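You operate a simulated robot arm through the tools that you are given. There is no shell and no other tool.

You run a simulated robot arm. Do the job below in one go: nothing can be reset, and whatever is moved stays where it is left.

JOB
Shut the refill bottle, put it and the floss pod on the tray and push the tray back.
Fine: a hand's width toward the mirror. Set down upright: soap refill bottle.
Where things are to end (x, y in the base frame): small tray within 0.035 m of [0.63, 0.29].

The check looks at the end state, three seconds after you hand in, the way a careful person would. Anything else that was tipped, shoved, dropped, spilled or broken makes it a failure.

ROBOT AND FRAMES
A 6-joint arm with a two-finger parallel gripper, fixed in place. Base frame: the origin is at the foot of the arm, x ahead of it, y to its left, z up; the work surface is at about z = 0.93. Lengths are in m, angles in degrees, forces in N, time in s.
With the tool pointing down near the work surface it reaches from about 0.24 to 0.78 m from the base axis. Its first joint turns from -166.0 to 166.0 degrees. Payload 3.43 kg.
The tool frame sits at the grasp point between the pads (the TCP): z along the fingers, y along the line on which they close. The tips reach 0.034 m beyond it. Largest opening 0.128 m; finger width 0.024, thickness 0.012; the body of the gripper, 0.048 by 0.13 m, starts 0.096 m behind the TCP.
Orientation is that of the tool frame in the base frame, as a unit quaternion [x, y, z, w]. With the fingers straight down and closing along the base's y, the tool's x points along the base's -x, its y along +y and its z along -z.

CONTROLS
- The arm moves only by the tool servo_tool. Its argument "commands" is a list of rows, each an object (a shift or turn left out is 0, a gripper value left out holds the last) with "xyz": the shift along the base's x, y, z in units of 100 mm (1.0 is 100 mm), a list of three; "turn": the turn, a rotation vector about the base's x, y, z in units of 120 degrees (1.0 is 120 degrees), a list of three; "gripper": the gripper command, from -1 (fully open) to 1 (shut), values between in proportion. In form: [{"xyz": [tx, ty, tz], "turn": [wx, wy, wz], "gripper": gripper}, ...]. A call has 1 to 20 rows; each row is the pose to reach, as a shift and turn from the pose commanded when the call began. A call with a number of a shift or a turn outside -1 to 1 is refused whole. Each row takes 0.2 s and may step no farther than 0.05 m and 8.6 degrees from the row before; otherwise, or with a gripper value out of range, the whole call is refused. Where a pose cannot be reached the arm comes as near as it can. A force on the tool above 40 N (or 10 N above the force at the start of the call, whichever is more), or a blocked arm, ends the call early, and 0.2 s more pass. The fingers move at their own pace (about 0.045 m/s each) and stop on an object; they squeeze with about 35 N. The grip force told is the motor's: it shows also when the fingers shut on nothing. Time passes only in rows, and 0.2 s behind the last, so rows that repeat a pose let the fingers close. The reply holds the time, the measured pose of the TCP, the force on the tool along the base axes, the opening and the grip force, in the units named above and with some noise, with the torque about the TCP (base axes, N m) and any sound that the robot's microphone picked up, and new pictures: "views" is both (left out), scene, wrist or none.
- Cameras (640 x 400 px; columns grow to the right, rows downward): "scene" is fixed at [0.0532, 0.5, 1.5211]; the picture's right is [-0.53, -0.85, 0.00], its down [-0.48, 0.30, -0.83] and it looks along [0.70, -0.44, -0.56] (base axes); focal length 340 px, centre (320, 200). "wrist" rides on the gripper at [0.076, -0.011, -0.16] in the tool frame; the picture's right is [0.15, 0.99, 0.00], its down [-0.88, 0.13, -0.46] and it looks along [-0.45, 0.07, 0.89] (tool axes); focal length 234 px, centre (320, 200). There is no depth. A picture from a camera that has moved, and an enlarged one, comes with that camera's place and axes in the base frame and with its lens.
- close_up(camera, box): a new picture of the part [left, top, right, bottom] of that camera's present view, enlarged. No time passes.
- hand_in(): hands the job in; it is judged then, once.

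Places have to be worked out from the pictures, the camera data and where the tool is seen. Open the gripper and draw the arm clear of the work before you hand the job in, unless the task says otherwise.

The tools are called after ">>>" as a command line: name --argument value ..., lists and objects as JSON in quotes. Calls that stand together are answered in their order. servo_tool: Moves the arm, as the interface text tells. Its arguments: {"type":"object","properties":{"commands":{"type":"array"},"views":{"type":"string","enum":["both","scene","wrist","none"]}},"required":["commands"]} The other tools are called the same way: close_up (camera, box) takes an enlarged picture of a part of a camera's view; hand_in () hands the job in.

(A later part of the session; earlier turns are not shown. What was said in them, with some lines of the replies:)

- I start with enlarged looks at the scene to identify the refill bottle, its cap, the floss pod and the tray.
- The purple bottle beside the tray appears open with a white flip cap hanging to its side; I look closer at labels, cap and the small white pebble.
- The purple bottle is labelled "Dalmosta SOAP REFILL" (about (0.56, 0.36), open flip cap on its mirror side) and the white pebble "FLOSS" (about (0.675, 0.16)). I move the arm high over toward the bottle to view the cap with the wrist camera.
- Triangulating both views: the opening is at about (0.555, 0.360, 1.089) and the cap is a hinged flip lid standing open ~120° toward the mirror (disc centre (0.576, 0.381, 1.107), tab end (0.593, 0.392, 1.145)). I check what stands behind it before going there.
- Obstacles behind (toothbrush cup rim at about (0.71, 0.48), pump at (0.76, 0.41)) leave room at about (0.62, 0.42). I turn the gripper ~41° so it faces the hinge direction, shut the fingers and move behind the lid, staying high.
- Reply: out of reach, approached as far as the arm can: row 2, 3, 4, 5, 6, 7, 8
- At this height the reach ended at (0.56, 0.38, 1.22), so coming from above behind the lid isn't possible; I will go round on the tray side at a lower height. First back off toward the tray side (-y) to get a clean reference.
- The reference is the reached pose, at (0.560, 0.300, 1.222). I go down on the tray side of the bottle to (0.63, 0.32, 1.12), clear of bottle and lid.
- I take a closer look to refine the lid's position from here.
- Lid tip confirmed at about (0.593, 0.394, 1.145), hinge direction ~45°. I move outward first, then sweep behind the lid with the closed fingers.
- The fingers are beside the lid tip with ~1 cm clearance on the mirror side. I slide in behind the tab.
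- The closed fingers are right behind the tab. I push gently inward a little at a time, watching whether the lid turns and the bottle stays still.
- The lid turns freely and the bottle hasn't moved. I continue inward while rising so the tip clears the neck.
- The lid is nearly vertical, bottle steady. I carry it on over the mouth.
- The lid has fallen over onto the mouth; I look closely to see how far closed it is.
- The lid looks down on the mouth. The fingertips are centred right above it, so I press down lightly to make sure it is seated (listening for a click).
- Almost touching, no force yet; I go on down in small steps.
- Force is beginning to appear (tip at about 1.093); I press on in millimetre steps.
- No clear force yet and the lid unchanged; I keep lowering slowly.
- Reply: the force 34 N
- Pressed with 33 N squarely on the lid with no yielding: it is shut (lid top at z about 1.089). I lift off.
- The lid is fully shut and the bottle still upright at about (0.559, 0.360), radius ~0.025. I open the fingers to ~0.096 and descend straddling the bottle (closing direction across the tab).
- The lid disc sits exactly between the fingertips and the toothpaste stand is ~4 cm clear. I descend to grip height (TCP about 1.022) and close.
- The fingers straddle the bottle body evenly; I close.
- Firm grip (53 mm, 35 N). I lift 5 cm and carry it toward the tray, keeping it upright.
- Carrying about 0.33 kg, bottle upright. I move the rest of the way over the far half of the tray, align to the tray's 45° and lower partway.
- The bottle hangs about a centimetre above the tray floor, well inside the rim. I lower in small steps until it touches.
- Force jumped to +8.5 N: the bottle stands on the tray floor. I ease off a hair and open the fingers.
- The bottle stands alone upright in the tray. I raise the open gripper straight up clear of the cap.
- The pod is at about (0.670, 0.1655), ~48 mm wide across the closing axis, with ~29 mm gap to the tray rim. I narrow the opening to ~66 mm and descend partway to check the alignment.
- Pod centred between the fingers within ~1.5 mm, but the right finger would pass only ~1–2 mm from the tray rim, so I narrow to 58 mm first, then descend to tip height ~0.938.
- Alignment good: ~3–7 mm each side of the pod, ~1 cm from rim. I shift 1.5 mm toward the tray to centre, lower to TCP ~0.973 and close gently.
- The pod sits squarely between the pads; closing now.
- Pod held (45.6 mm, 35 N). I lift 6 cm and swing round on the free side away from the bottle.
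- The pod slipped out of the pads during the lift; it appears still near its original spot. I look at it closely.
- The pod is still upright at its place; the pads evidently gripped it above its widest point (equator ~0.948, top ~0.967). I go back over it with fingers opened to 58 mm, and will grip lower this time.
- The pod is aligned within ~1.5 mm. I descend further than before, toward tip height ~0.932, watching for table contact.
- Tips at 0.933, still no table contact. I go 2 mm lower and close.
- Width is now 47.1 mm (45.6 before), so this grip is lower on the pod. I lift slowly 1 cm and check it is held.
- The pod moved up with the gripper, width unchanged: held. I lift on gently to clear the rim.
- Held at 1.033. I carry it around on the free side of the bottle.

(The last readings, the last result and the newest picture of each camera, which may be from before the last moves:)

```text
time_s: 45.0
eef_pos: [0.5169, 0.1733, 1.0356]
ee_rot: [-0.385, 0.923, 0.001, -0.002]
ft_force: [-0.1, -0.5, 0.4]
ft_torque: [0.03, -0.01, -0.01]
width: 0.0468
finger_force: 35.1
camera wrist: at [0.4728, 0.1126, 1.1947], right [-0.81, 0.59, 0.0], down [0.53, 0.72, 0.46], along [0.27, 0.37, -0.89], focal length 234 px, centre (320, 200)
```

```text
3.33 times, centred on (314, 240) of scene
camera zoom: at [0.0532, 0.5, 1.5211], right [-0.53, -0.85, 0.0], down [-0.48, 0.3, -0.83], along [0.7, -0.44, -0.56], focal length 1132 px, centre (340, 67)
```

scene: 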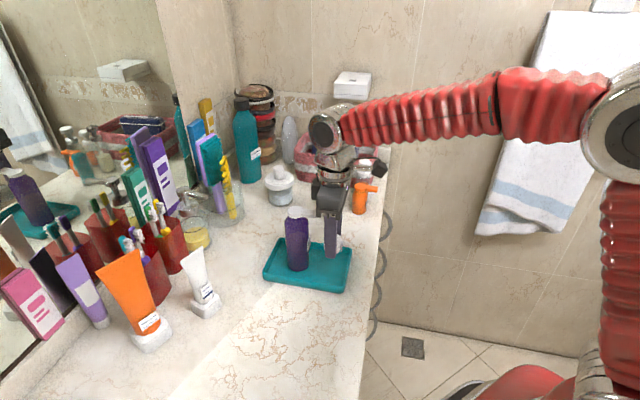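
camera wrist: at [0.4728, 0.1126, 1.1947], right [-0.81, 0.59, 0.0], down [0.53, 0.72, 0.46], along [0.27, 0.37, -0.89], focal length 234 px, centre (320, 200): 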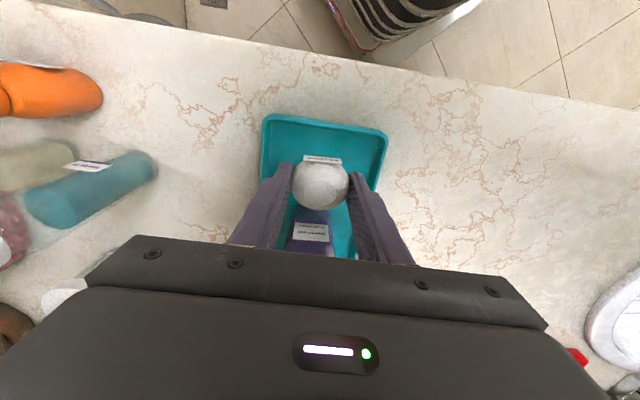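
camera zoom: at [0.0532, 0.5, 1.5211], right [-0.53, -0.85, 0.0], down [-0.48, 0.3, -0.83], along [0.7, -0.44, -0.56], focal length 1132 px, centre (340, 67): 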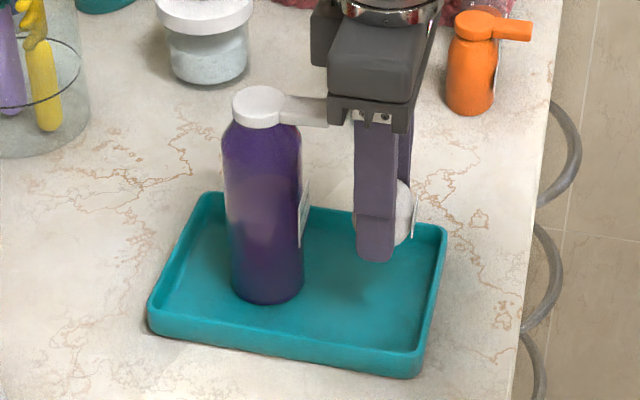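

The pod is over the near half of the tray, inside the rim, with the palm ~1 cm from the cap tab. I shift 3 mm toward the bottle and lower to just above the floor.

>>> servo_tool --commands '[{"xyz": [0.02, 0.02, -0.1], "gripper": 1}, {"xyz": [0.02, 0.02, -0.25], "gripper": 1}, {"xyz": [0.02, 0.02, -0.4], "gripper": 1}, {"xyz": [0.02, 0.02, -0.52], "gripper": 1}, {"xyz": [0.02, 0.02, -0.58], "gripper": 1}]' --views "both"

>>> close_up --camera "scene" --box '[250, 180, 378, 300]'

>>> close_up --camera "wrist" --box '[240, 80, 400, 220]'

```text
time_s: 46.0
eef_pos: [0.5227, 0.1778, 0.9931]
ee_rot: [-0.385, 0.923, 0.001, 0.009]
ft_force: [-3.1, -2.4, 18.1]
ft_torque: [0.78, -0.74, 0.05]
width: 0.0466
finger_force: 35.4
stopped in row 5: the force on the tool passed its limit at 48 N (the readings are from after the stop); the commanded pose is now the measured one
camera wrist: at [0.4759, 0.1147, 1.1503], right [-0.81, 0.59, -0.01], down [0.52, 0.71, 0.47], along [0.28, 0.37, -0.88], focal length 234 px, centre (320, 200)
```

scene: 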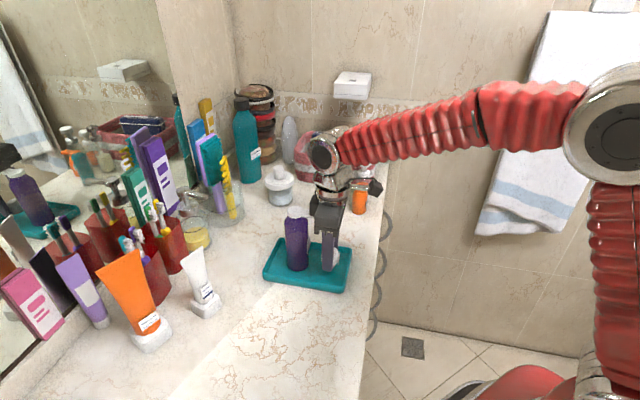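
wrist: 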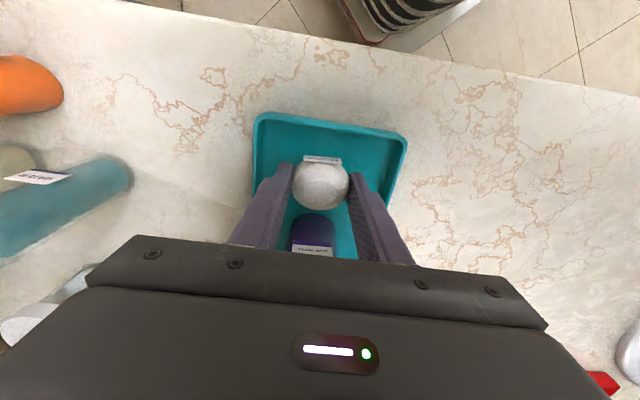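

```text
3.33 times, centred on (314, 240) of scene
camera zoom: at [0.0532, 0.5, 1.5211], right [-0.53, -0.85, 0.0], down [-0.48, 0.3, -0.83], along [0.7, -0.44, -0.56], focal length 1132 px, centre (340, 67)
```

zoom: 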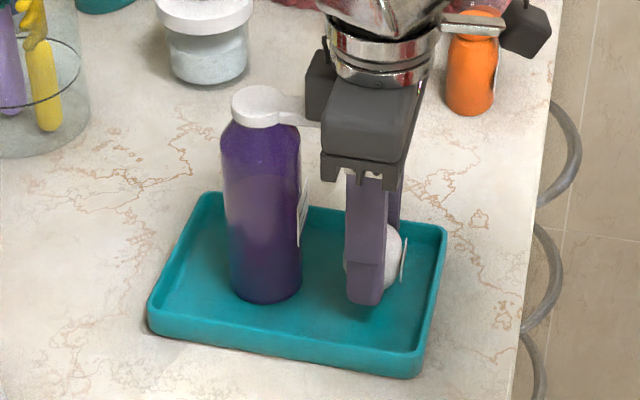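

```text
2.86 times, centred on (320, 150) of wrist
camera zoom: at [0.4759, 0.1147, 1.1503], right [-0.81, 0.59, -0.01], down [0.52, 0.71, 0.47], along [0.28, 0.37, -0.88], focal length 669 px, centre (320, 343)
```

zoom: 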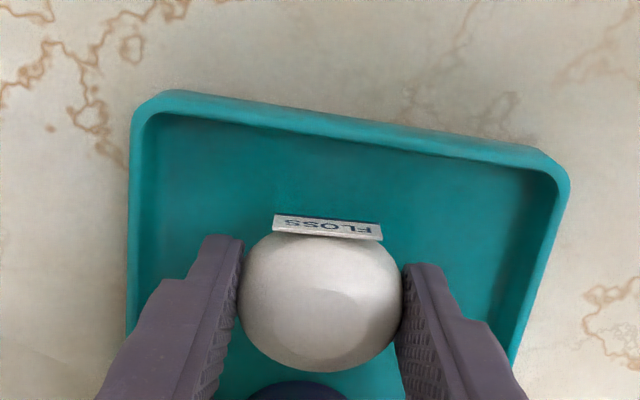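

A protruding block on the gripper's mirror side has come down on the cap's tab (force 48 N), not the pod on the tray. I go straight back up right away.

>>> servo_tool --commands '[{"xyz": [0, 0, 0.05], "gripper": 1}, {"xyz": [0, 0, 0.2], "gripper": 1}, {"xyz": [0, 0, 0.42], "gripper": 1}]' --views "both"

>>> close_up --camera "scene" --box '[250, 180, 378, 300]'

>>> close_up --camera "scene" --box '[270, 195, 350, 245]'

```text
time_s: 46.8
eef_pos: [0.5224, 0.1776, 1.0318]
ee_rot: [-0.386, 0.922, 0.0, 0.005]
ft_force: [0.2, 0.1, -0.3]
ft_torque: [0.03, -0.01, 0.02]
width: 0.047
finger_force: 35.0
camera wrist: at [0.4768, 0.1143, 1.1899], right [-0.81, 0.59, 0.0], down [0.52, 0.72, 0.46], along [0.28, 0.37, -0.89], focal length 234 px, centre (320, 200)
```

scene: 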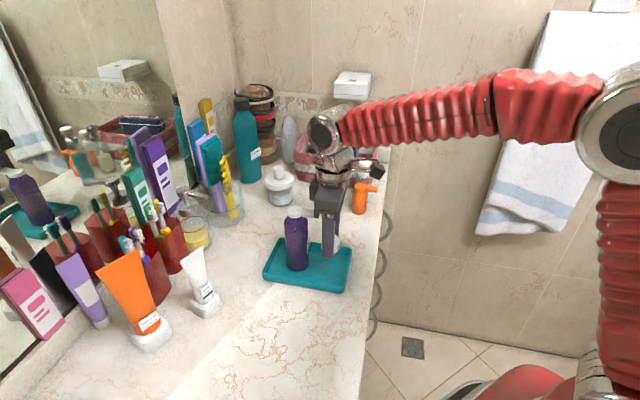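
wrist: 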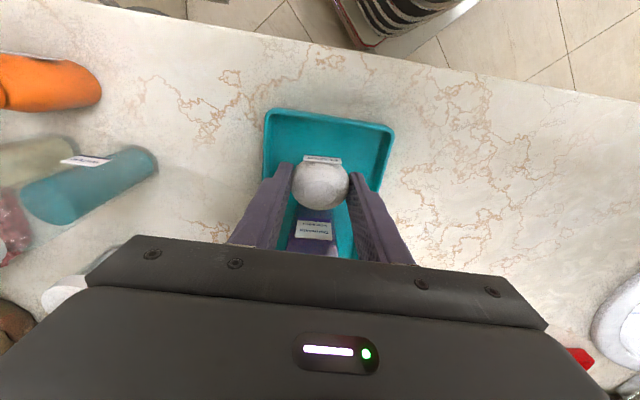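

```text
3.33 times, centred on (314, 240) of scene
camera zoom: at [0.0532, 0.5, 1.5211], right [-0.53, -0.85, 0.0], down [-0.48, 0.3, -0.83], along [0.7, -0.44, -0.56], focal length 1132 px, centre (340, 67)
```

zoom: 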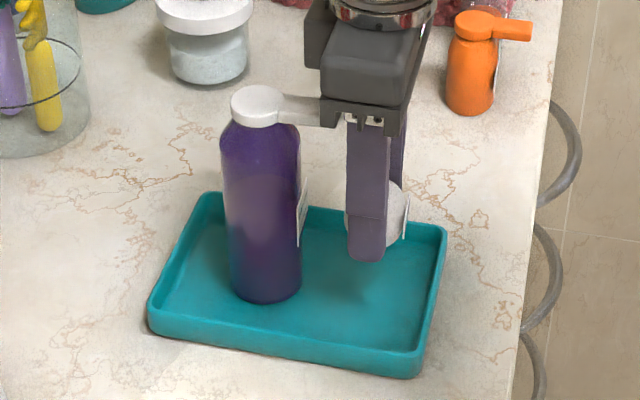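

```text
8.00 times, centred on (310, 220) of scene
camera zoom: at [0.0532, 0.5, 1.5211], right [-0.53, -0.85, 0.0], down [-0.48, 0.3, -0.83], along [0.7, -0.44, -0.56], focal length 2717 px, centre (400, 40)
```

zoom: 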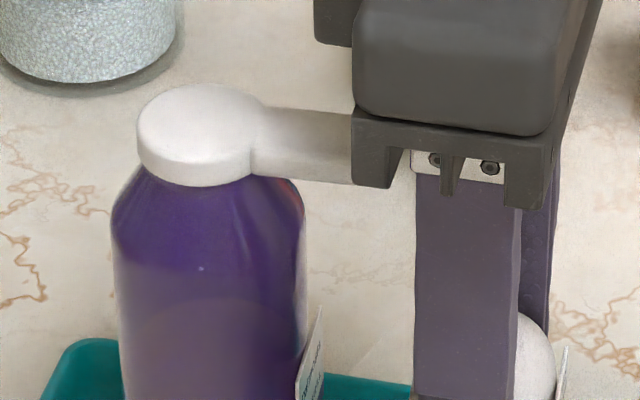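

Bottle and cap are still upright and shut. I'll tilt the gripper ~12° so its body leans away from the cap tab, which gives ~28 mm clearance, then look before lowering.

>>> servo_tool --commands '[{"xyz": [-0.02, -0.02, 0], "turn": [0.035, -0.035, 0], "gripper": 1}, {"xyz": [-0.03, -0.03, 0], "turn": [0.07, -0.07, 0], "gripper": 1}, {"xyz": [-0.03, -0.03, 0], "turn": [0.07, -0.07, 0], "gripper": 1}]' --views "both"

>>> close_up --camera "scene" --box '[250, 180, 378, 300]'

>>> close_up --camera "wrist" --box '[240, 80, 400, 220]'

```text
time_s: 47.6
eef_pos: [0.5188, 0.1737, 1.0333]
ee_rot: [-0.383, 0.917, 0.041, 0.101]
ft_force: [-0.4, -0.2, -0.7]
ft_torque: [-0.03, -0.01, 0.02]
width: 0.0468
finger_force: 35.2
camera wrist: at [0.4511, 0.0896, 1.1711], right [-0.8, 0.59, -0.04], down [0.44, 0.63, 0.64], along [0.4, 0.49, -0.77], focal length 234 px, centre (320, 200)
```

scene: 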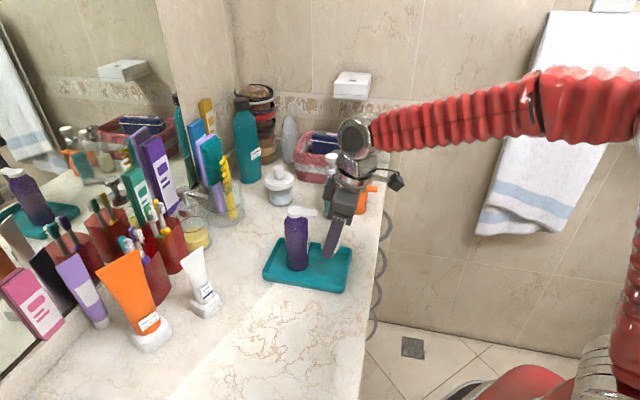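
wrist: 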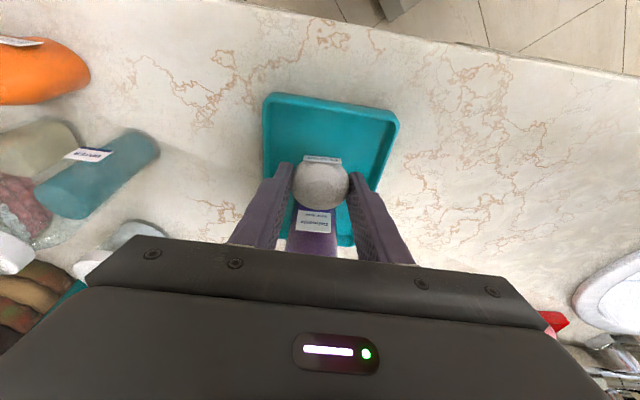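

```text
3.33 times, centred on (314, 240) of scene
camera zoom: at [0.0532, 0.5, 1.5211], right [-0.53, -0.85, 0.0], down [-0.48, 0.3, -0.83], along [0.7, -0.44, -0.56], focal length 1132 px, centre (340, 67)
```

zoom: 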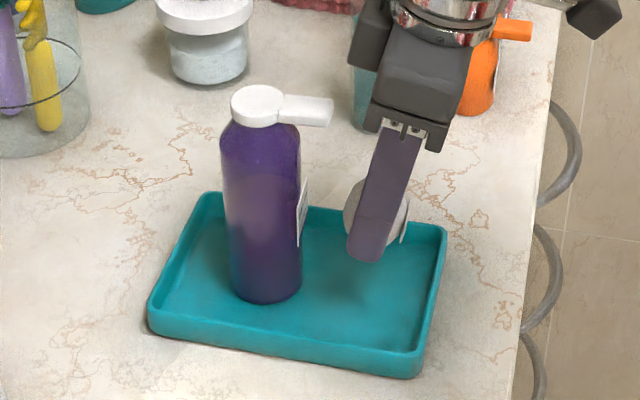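

```text
2.86 times, centred on (320, 150) of wrist
camera zoom: at [0.4511, 0.0896, 1.1711], right [-0.8, 0.59, -0.04], down [0.44, 0.63, 0.64], along [0.4, 0.49, -0.77], focal length 669 px, centre (320, 343)
```

zoom: 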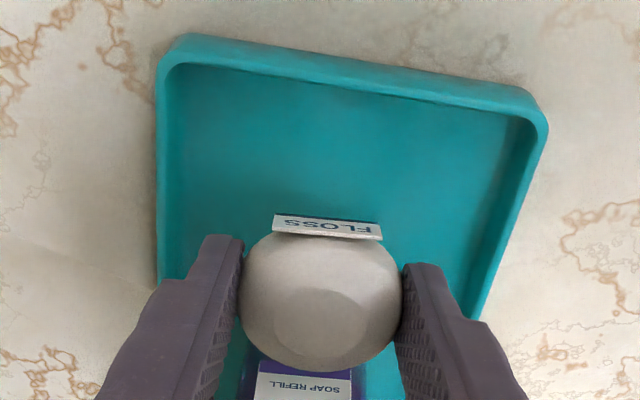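

Now the gripper body is well clear of the cap. I lower the pod toward the tray floor.

>>> servo_tool --commands '[{"xyz": [0, 0, -0.12], "gripper": 1}, {"xyz": [0, 0, -0.28], "gripper": 1}, {"xyz": [0, 0, -0.42], "gripper": 1}, {"xyz": [0, 0, -0.51], "gripper": 1}, {"xyz": [0, 0, -0.55], "gripper": 1}, {"xyz": [0, 0, -0.57], "gripper": 1}]' --views "both"

>>> close_up --camera "scene" --box '[270, 190, 366, 300]'

>>> close_up --camera "wrist" --box '[240, 80, 400, 220]'

```text
time_s: 49.0
eef_pos: [0.5182, 0.1744, 0.9766]
ee_rot: [-0.383, 0.917, 0.041, 0.101]
ft_force: [0.4, -0.5, 0.6]
ft_torque: [-0.02, 0.0, 0.01]
width: 0.047
finger_force: 34.3
camera wrist: at [0.4506, 0.0899, 1.1144], right [-0.8, 0.59, -0.04], down [0.44, 0.63, 0.64], along [0.4, 0.49, -0.77], focal length 234 px, centre (320, 200)
```

scene: 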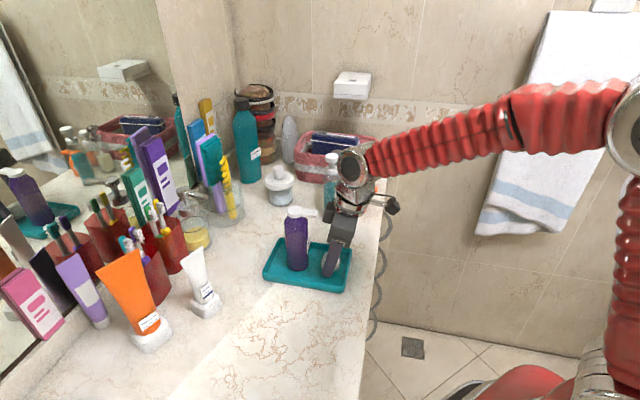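
wrist: 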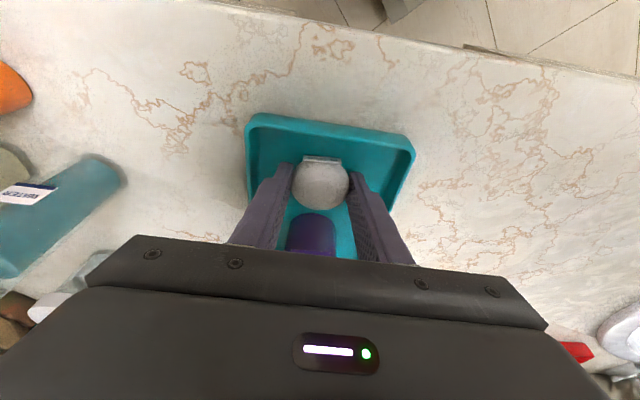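

```text
3.64 times, centred on (318, 245) of scene
camera zoom: at [0.0532, 0.5, 1.5211], right [-0.53, -0.85, 0.0], down [-0.48, 0.3, -0.83], along [0.7, -0.44, -0.56], focal length 1235 px, centre (327, 36)
```

zoom: 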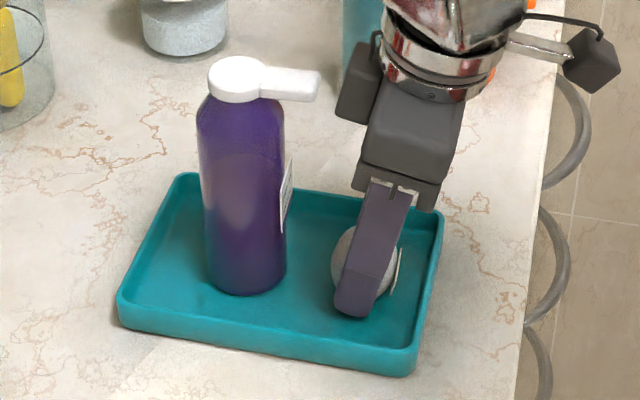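

```text
2.86 times, centred on (320, 150) of wrist
camera zoom: at [0.4506, 0.0899, 1.1144], right [-0.8, 0.59, -0.04], down [0.44, 0.63, 0.64], along [0.4, 0.49, -0.77], focal length 669 px, centre (320, 343)
```

zoom: 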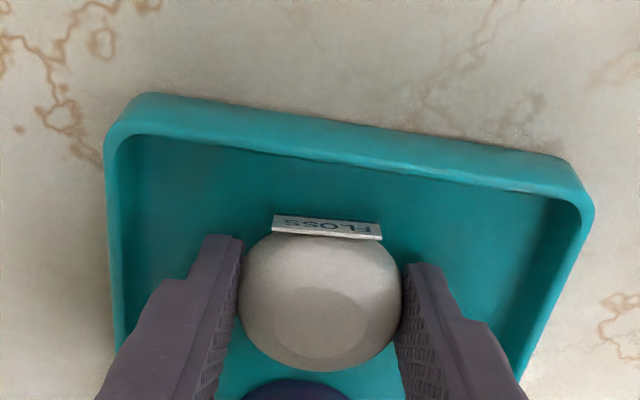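

Just above the floor. I lower in millimetre steps to feel the touch.

>>> servo_tool --commands '[{"xyz": [0, 0, -0.01], "gripper": 1}, {"xyz": [0, 0, -0.02], "gripper": 1}, {"xyz": [0, 0, -0.03], "gripper": 1}, {"xyz": [0, 0, -0.04], "gripper": 1}]' --views "none"

```text
time_s: 50.0
eef_pos: [0.5202, 0.1745, 0.972]
ee_rot: [-0.384, 0.917, 0.04, 0.103]
ft_force: [-1.1, -2.7, 29.2]
ft_torque: [-0.43, 0.25, -0.05]
width: 0.0466
finger_force: 35.3
```

Contact (29 N). I ease up a millimetre and open the fingers.

>>> servo_tool --commands '[{"xyz": [0, 0, 0.01], "gripper": 1}, {"xyz": [0, 0, 0.012], "gripper": 0.2}, {"xyz": [0, 0, 0.012], "gripper": 0.05}, {"xyz": [0, 0, 0.012], "gripper": 0.0}, {"xyz": [0, 0, 0.012], "gripper": 0.0}, {"xyz": [0, 0, 0.012], "gripper": 0.0}]' --views "both"

>>> close_up --camera "scene" --box '[270, 190, 366, 300]'

>>> close_up --camera "wrist" --box '[240, 80, 400, 220]'

```text
time_s: 51.4
eef_pos: [0.519, 0.1745, 0.973]
ee_rot: [-0.383, 0.917, 0.041, 0.101]
ft_force: [0.2, -0.3, -0.2]
ft_torque: [0.0, -0.03, -0.02]
width: 0.0638
finger_force: 0.1
camera wrist: at [0.4512, 0.0902, 1.111], right [-0.8, 0.59, -0.04], down [0.44, 0.63, 0.63], along [0.4, 0.49, -0.77], focal length 234 px, centre (320, 200)
```

scene: 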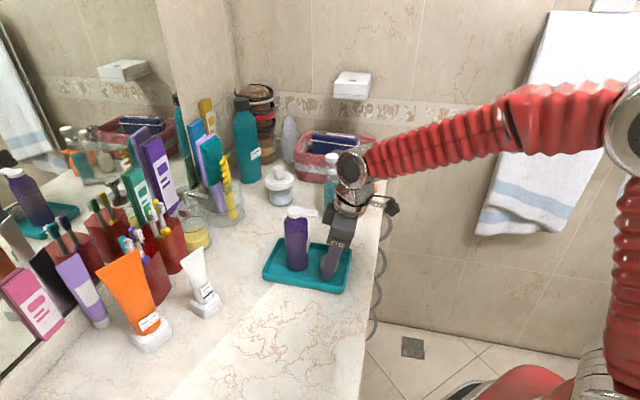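
wrist: 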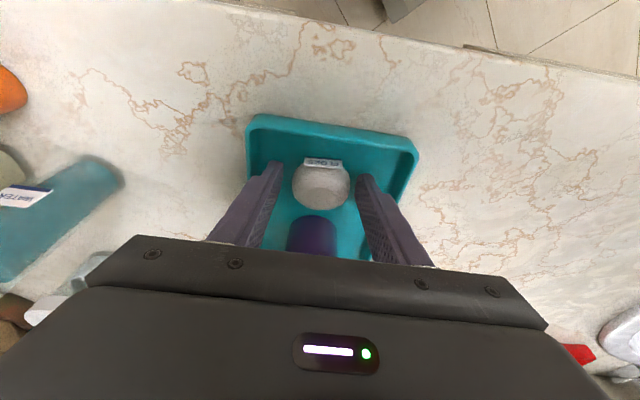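

```text
3.64 times, centred on (318, 245) of scene
camera zoom: at [0.0532, 0.5, 1.5211], right [-0.53, -0.85, 0.0], down [-0.48, 0.3, -0.83], along [0.7, -0.44, -0.56], focal length 1235 px, centre (327, 36)
```

zoom: 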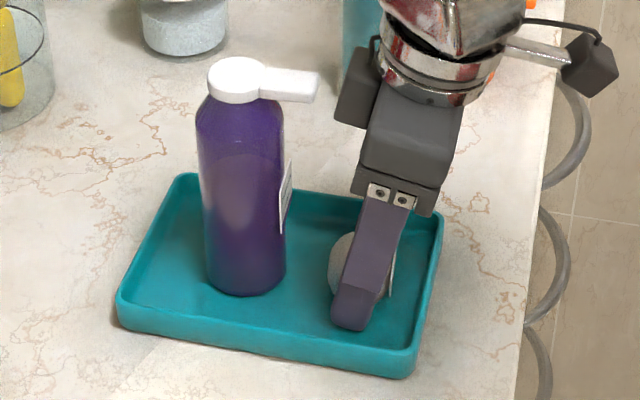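

```text
2.86 times, centred on (320, 150) of wrist
camera zoom: at [0.4512, 0.0902, 1.111], right [-0.8, 0.59, -0.04], down [0.44, 0.63, 0.63], along [0.4, 0.49, -0.77], focal length 669 px, centre (320, 343)
```

zoom: 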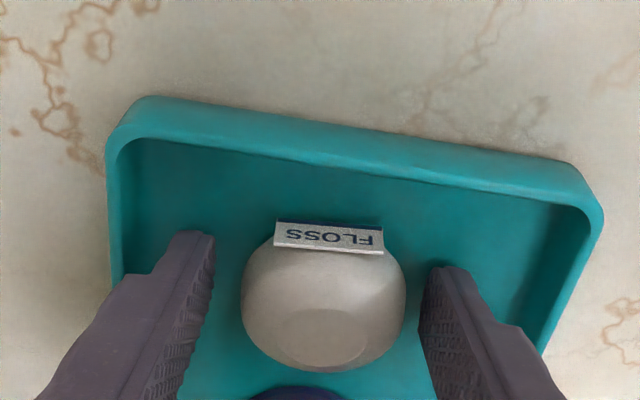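

The floss pod rests upright in the tray, fingers free of it. I back out along the tool axis and up.

>>> servo_tool --commands '[{"xyz": [-0.02, -0.02, 0.15], "gripper": 0.0}, {"xyz": [-0.06, -0.06, 0.4], "gripper": 0.0}, {"xyz": [-0.12, -0.12, 0.75], "gripper": 0.0}, {"xyz": [-0.3, -0.3, 1.0], "gripper": 0.0}, {"xyz": [-0.5, -0.5, 1.0], "turn": [-0.035, 0.035, 0], "gripper": -0.4}, {"xyz": [-0.55, -0.55, 1.0], "turn": [-0.07, 0.07, 0], "gripper": -0.4}, {"xyz": [-0.55, -0.55, 1.0], "turn": [-0.07, 0.07, 0], "gripper": -0.4}]' --views "both"

>>> close_up --camera "scene" --box '[250, 190, 370, 310]'

```text
time_s: 53.0
eef_pos: [0.4637, 0.1192, 1.0725]
ee_rot: [-0.385, 0.923, -0.001, 0.005]
ft_force: [0.1, 0.1, -0.6]
ft_torque: [-0.01, 0.01, 0.03]
width: 0.0898
finger_force: 0.0
camera wrist: at [0.4183, 0.0577, 1.2305], right [-0.81, 0.59, 0.0], down [0.52, 0.72, 0.46], along [0.28, 0.37, -0.89], focal length 234 px, centre (320, 200)
```

scene: 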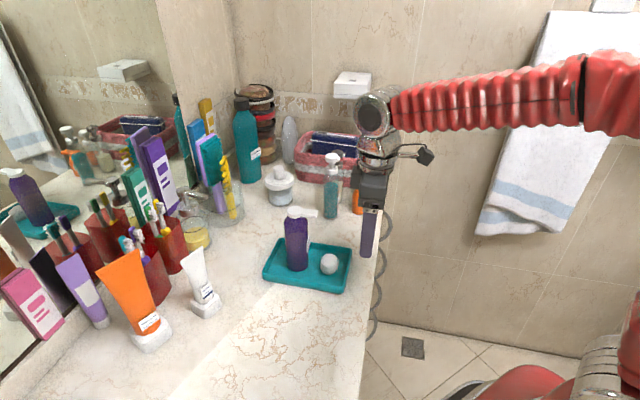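
wrist: 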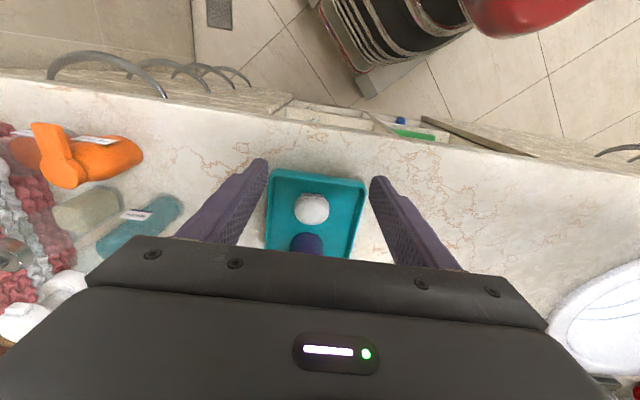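

```text
3.33 times, centred on (310, 250) of scene
camera zoom: at [0.0532, 0.5, 1.5211], right [-0.53, -0.85, 0.0], down [-0.48, 0.3, -0.83], along [0.7, -0.44, -0.56], focal length 1132 px, centre (353, 33)
```

zoom: 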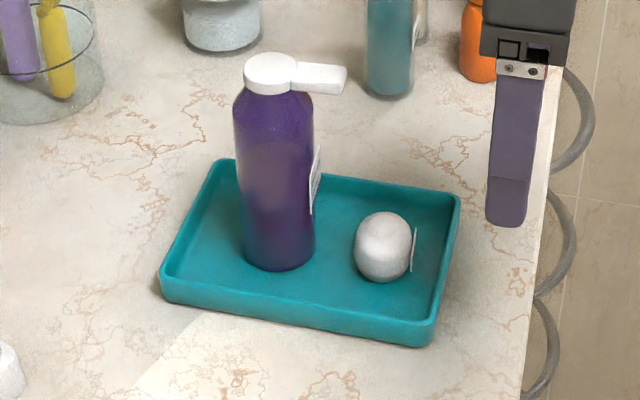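

Bottle and pod both stand in the tray; tray centre is about (0.556, 0.214), so it needs ~0.106 m along 45°. The gripper is centred behind the near short edge; I lower the opened fingers to the counter behind the rim.

>>> servo_tool --commands '[{"xyz": [0, 0, -0.3], "gripper": -0.4}, {"xyz": [0, 0, -0.6], "gripper": -0.4}, {"xyz": [0, 0, -0.85], "gripper": -0.4}, {"xyz": [0, 0, -1.0], "gripper": -0.4}, {"xyz": [0, 0, -1.0], "gripper": -0.4}]' --views "both"

>>> close_up --camera "scene" --box '[260, 190, 400, 310]'

```text
time_s: 54.2
eef_pos: [0.4645, 0.1187, 0.9709]
ee_rot: [-0.385, 0.923, 0.001, 0.005]
ft_force: [0.0, 0.5, -1.0]
ft_torque: [0.03, 0.01, 0.02]
width: 0.0895
finger_force: 0.0
camera wrist: at [0.4183, 0.0566, 1.1292], right [-0.81, 0.59, 0.0], down [0.52, 0.72, 0.46], along [0.28, 0.37, -0.89], focal length 234 px, centre (320, 200)
```

scene: 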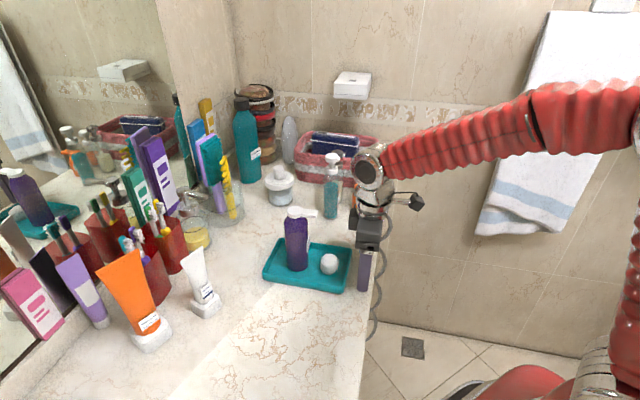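
wrist: 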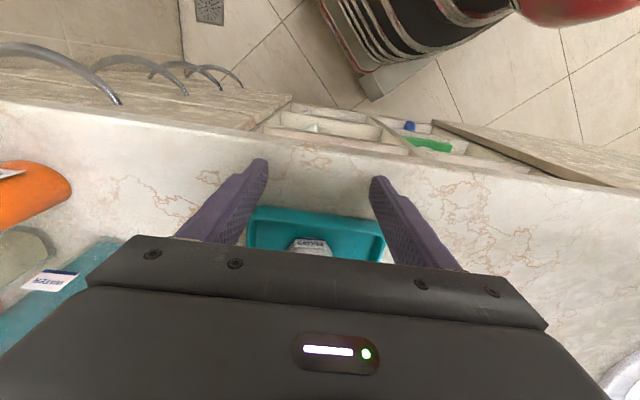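

```text
3.33 times, centred on (330, 250) of scene
camera zoom: at [0.0532, 0.5, 1.5211], right [-0.53, -0.85, 0.0], down [-0.48, 0.3, -0.83], along [0.7, -0.44, -0.56], focal length 1132 px, centre (287, 33)
```

zoom: 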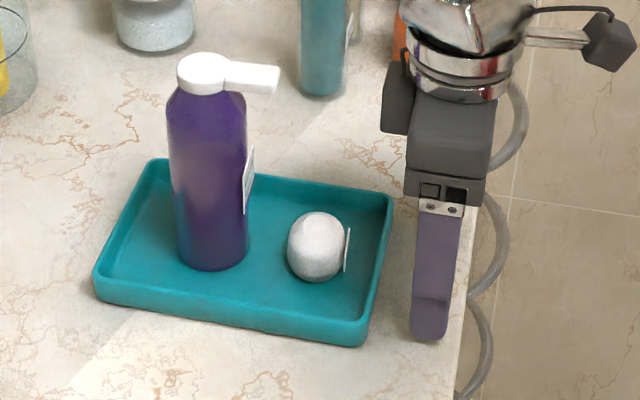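

Both fingers stand behind the near rim, ~2.5 cm away, bottle and pod well clear of the gripper body. I push slowly (≈2 cm/s) toward the mirror, first half.

>>> servo_tool --commands '[{"xyz": [0.05, 0.05, -0.01], "gripper": -0.4}, {"xyz": [0.1, 0.1, -0.01], "gripper": -0.4}, {"xyz": [0.14, 0.14, -0.01], "gripper": -0.4}, {"xyz": [0.17, 0.17, -0.01], "gripper": -0.4}, {"xyz": [0.195, 0.195, -0.01], "gripper": -0.4}, {"xyz": [0.22, 0.22, -0.01], "gripper": -0.4}, {"xyz": [0.245, 0.245, -0.01], "gripper": -0.4}, {"xyz": [0.27, 0.27, -0.01], "gripper": -0.4}, {"xyz": [0.295, 0.295, -0.01], "gripper": -0.4}, {"xyz": [0.32, 0.32, -0.01], "gripper": -0.4}, {"xyz": [0.345, 0.345, -0.01], "gripper": -0.4}, {"xyz": [0.37, 0.37, -0.01], "gripper": -0.4}, {"xyz": [0.4, 0.4, -0.01], "gripper": -0.4}]' --views "both"

>>> close_up --camera "scene" --box '[250, 190, 390, 310]'

```text
time_s: 57.0
eef_pos: [0.5026, 0.1587, 0.9706]
ee_rot: [-0.385, 0.923, 0.0, 0.006]
ft_force: [-1.6, -1.6, 1.2]
ft_torque: [-0.06, 0.04, -0.01]
width: 0.0896
finger_force: 0.1
camera wrist: at [0.458, 0.0966, 1.1296], right [-0.81, 0.59, 0.0], down [0.52, 0.72, 0.46], along [0.28, 0.37, -0.89], focal length 234 px, centre (320, 200)
```

scene: 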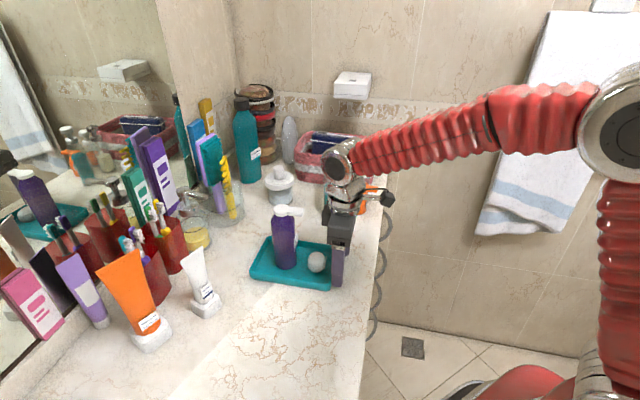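
wrist: 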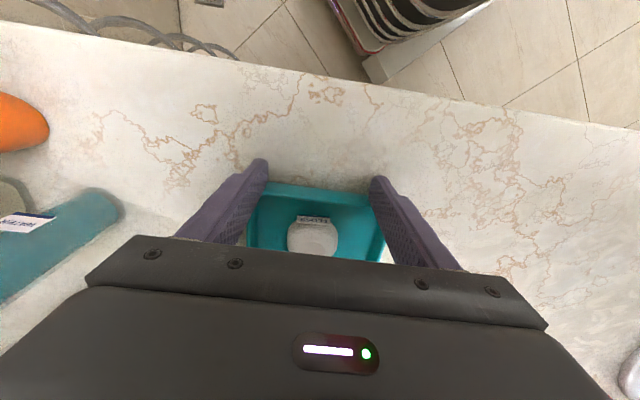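

```text
3.33 times, centred on (320, 250) of scene
camera zoom: at [0.0532, 0.5, 1.5211], right [-0.53, -0.85, 0.0], down [-0.48, 0.3, -0.83], along [0.7, -0.44, -0.56], focal length 1132 px, centre (320, 33)
```

zoom: 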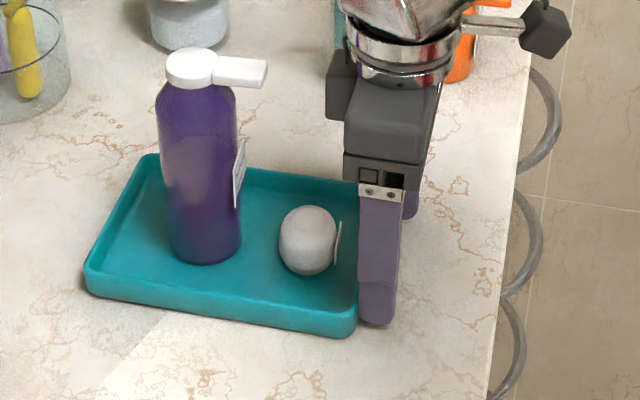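

The tray slides smoothly with ~2 N, contents steady; its centre is now about (0.577, 0.234). I push the remaining ~7.7 cm at the same slow pace.

>>> servo_tool --commands '[{"xyz": [0.02, 0.021, 0], "gripper": -0.4}, {"xyz": [0.05, 0.053, 0], "gripper": -0.4}, {"xyz": [0.08, 0.084, 0], "gripper": -0.4}, {"xyz": [0.11, 0.116, 0], "gripper": -0.4}, {"xyz": [0.14, 0.148, 0], "gripper": -0.4}, {"xyz": [0.17, 0.179, 0], "gripper": -0.4}, {"xyz": [0.2, 0.211, 0], "gripper": -0.4}, {"xyz": [0.23, 0.242, 0], "gripper": -0.4}, {"xyz": [0.26, 0.274, 0], "gripper": -0.4}, {"xyz": [0.29, 0.306, 0], "gripper": -0.4}, {"xyz": [0.32, 0.337, 0], "gripper": -0.4}, {"xyz": [0.35, 0.369, 0], "gripper": -0.4}, {"xyz": [0.38, 0.4, 0], "gripper": -0.4}, {"xyz": [0.41, 0.432, 0], "gripper": -0.4}]' --views "both"

>>> close_up --camera "scene" --box '[180, 170, 340, 310]'

```text
time_s: 60.0
eef_pos: [0.5447, 0.2014, 0.9712]
ee_rot: [-0.385, 0.923, 0.0, 0.006]
ft_force: [-1.0, -1.8, 0.4]
ft_torque: [-0.01, 0.07, 0.03]
width: 0.0897
finger_force: 0.1
camera wrist: at [0.4991, 0.1397, 1.1297], right [-0.81, 0.59, 0.0], down [0.52, 0.72, 0.46], along [0.28, 0.37, -0.89], focal length 234 px, centre (320, 200)
```

scene: 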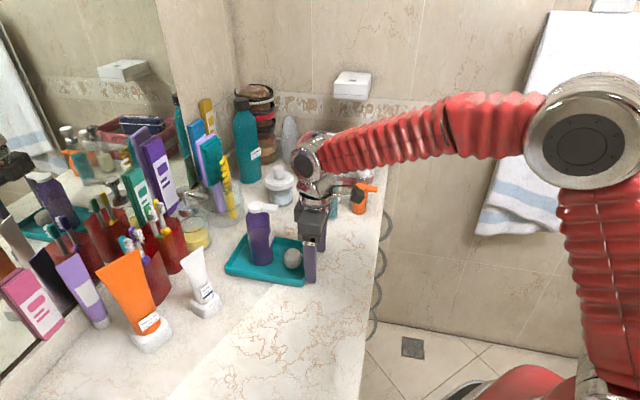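
wrist: 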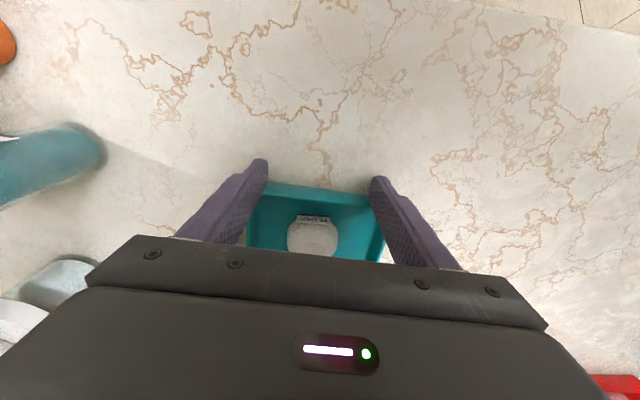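

```text
2.86 times, centred on (260, 240) of scene
camera zoom: at [0.0532, 0.5, 1.5211], right [-0.53, -0.85, 0.0], down [-0.48, 0.3, -0.83], along [0.7, -0.44, -0.56], focal length 970 px, centre (491, 86)
```

zoom: 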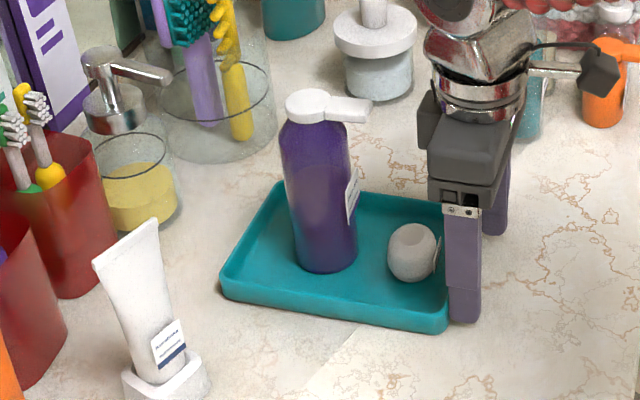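

Tray centre now about (0.619, 0.278), everything steady. A last 1.5 cm.

>>> servo_tool --commands '[{"xyz": [0.02, 0.02, 0], "gripper": -0.4}, {"xyz": [0.045, 0.048, 0], "gripper": -0.4}, {"xyz": [0.07, 0.075, 0], "gripper": -0.4}, {"xyz": [0.095, 0.105, 0], "gripper": -0.4}, {"xyz": [0.105, 0.115, 0], "gripper": -0.4}, {"xyz": [0.105, 0.115, 0], "gripper": -0.4}, {"xyz": [0.05, 0.05, 0], "gripper": -0.4}, {"xyz": [-0.15, -0.15, 0], "gripper": -0.4}, {"xyz": [-0.35, -0.35, 0.1], "gripper": -0.4}]' --views "both"

>>> close_up --camera "scene" --box '[180, 170, 340, 310]'

```text
time_s: 62.0
eef_pos: [0.5103, 0.168, 0.9803]
ee_rot: [-0.385, 0.923, -0.001, 0.005]
ft_force: [0.3, -0.4, -0.6]
ft_torque: [-0.01, 0.02, 0.0]
width: 0.0894
finger_force: 0.1
camera wrist: at [0.4646, 0.105, 1.1397], right [-0.81, 0.59, 0.0], down [0.52, 0.72, 0.46], along [0.28, 0.37, -0.89], focal length 234 px, centre (320, 200)
```

scene: 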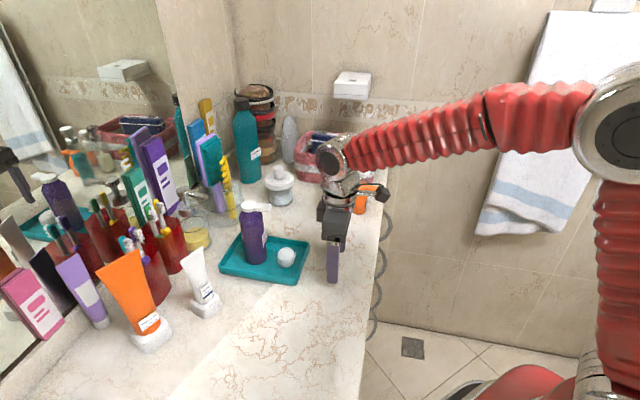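
wrist: 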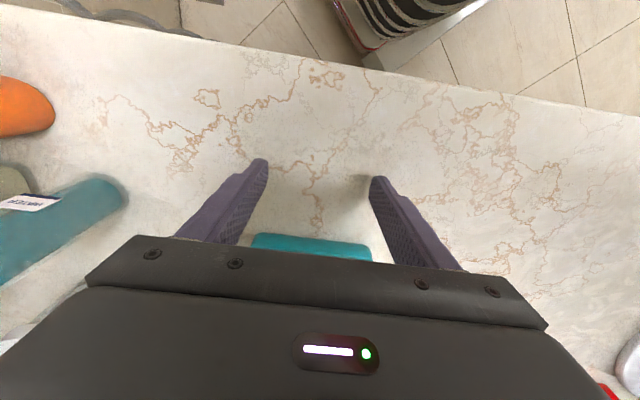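

```text
2.86 times, centred on (260, 240) of scene
camera zoom: at [0.0532, 0.5, 1.5211], right [-0.53, -0.85, 0.0], down [-0.48, 0.3, -0.83], along [0.7, -0.44, -0.56], focal length 970 px, centre (491, 86)
```

zoom: 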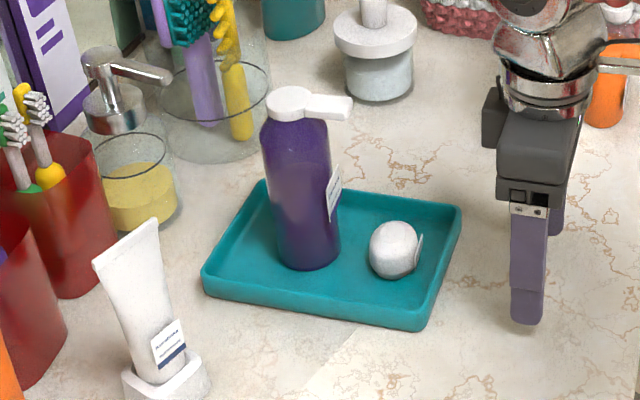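

The tray's centre works out at about (0.631, 0.291), right on target, with bottle upright and shut and the pod in it. I raise the arm and draw it clear.

>>> servo_tool --commands '[{"xyz": [-0.15, -0.1, 0.3], "gripper": -0.7}, {"xyz": [-0.3, -0.15, 0.65], "gripper": -1}, {"xyz": [-0.45, -0.15, 1.0], "gripper": -1}, {"xyz": [-0.75, -0.1, 1.0], "gripper": -1}, {"xyz": [-1.0, 0, 1.0], "gripper": -1}]' --views "none"

>>> servo_tool --commands '[{"xyz": [-0.3, 0, 0.3], "gripper": -1}, {"xyz": [-0.6, 0, 0.6], "gripper": -1}, {"xyz": [-0.8, 0, 1.0], "gripper": -1}, {"xyz": [-0.8, 0, 1.0], "gripper": -1}, {"xyz": [-0.8, 0, 1.0], "gripper": -1}]' --views "both"

>>> close_up --camera "scene" --box '[180, 170, 340, 310]'

>>> close_up --camera "scene" --box '[220, 190, 284, 240]'

```text
time_s: 63.2
eef_pos: [0.4104, 0.1682, 1.0818]
ee_rot: [-0.385, 0.923, 0.001, 0.005]
ft_force: [0.4, 0.2, 0.3]
ft_torque: [0.0, 0.01, 0.04]
width: 0.1281
finger_force: 0.1
```

```text
time_s: 64.4
eef_pos: [0.33, 0.1688, 1.1833]
ee_rot: [-0.385, 0.923, 0.001, 0.005]
ft_force: [0.2, 0.7, 0.4]
ft_torque: [0.01, -0.02, 0.02]
width: 0.128
finger_force: 0.0
camera wrist: at [0.2838, 0.107, 1.3417], right [-0.81, 0.59, 0.0], down [0.52, 0.72, 0.46], along [0.28, 0.37, -0.89], focal length 234 px, centre (320, 200)
```

scene: 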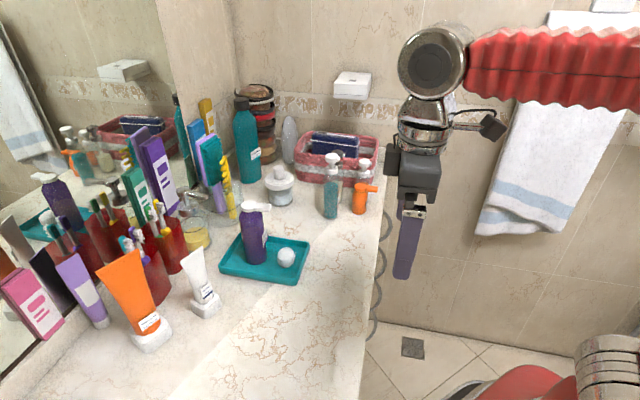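
wrist: 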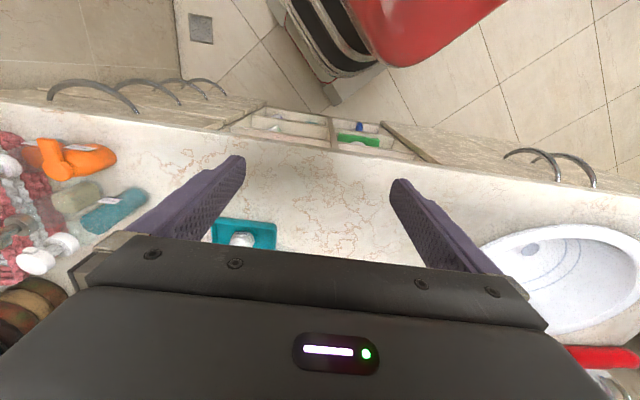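

```text
2.86 times, centred on (260, 240) of scene
camera zoom: at [0.0532, 0.5, 1.5211], right [-0.53, -0.85, 0.0], down [-0.48, 0.3, -0.83], along [0.7, -0.44, -0.56], focal length 970 px, centre (491, 86)
```

zoom: 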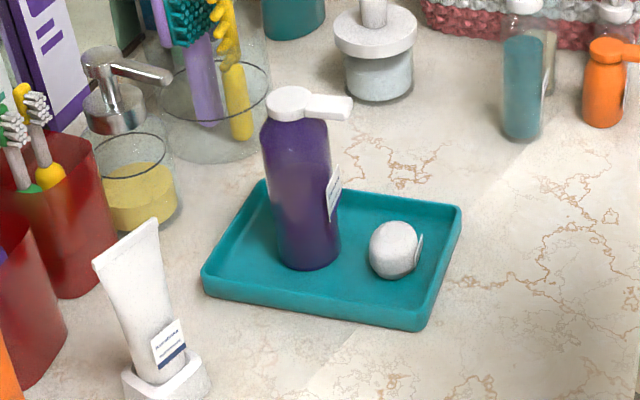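

```text
8.00 times, centred on (252, 215) of scene
camera zoom: at [0.0532, 0.5, 1.5211], right [-0.53, -0.85, 0.0], down [-0.48, 0.3, -0.83], along [0.7, -0.44, -0.56], focal length 2717 px, centre (864, 80)
```

zoom: 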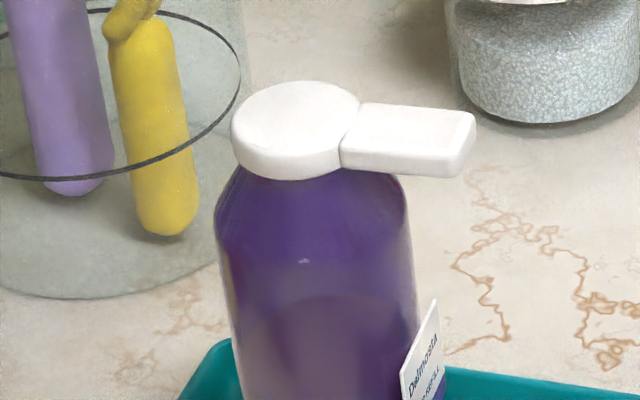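

The final pictures show the refill bottle shut and upright and the floss pod beside it on the tray. The tray is at about (0.63, 0.29), nothing else was disturbed, and the gripper is open and clear. I hand in.

>>> hand_in

```text
The job is handed in.
```

The job is handed in. The soap refill bottle is shut and standing upright on the tray. The floss pod is next to it, and the tray has been pushed back toward the mirror. I make the tray's centre about (0.63, 0.29), well inside the 0.035 m allowed.

Two things went wrong along the way, and neither left a mark I could see in the last pictures:
- **Floss pod:** it slipped out of the fingers on the first lift and stayed upright at its place on the counter. I gripped it lower the second time and it held.
- **Cap tab:** while I was lowering the pod, the gripper pressed on the bottle's cap tab with about 48 N before the arm stopped. The bottle stayed upright and the cap stayed shut.

Nothing else appears moved or tipped. The gripper is open and the arm is clear of the work.
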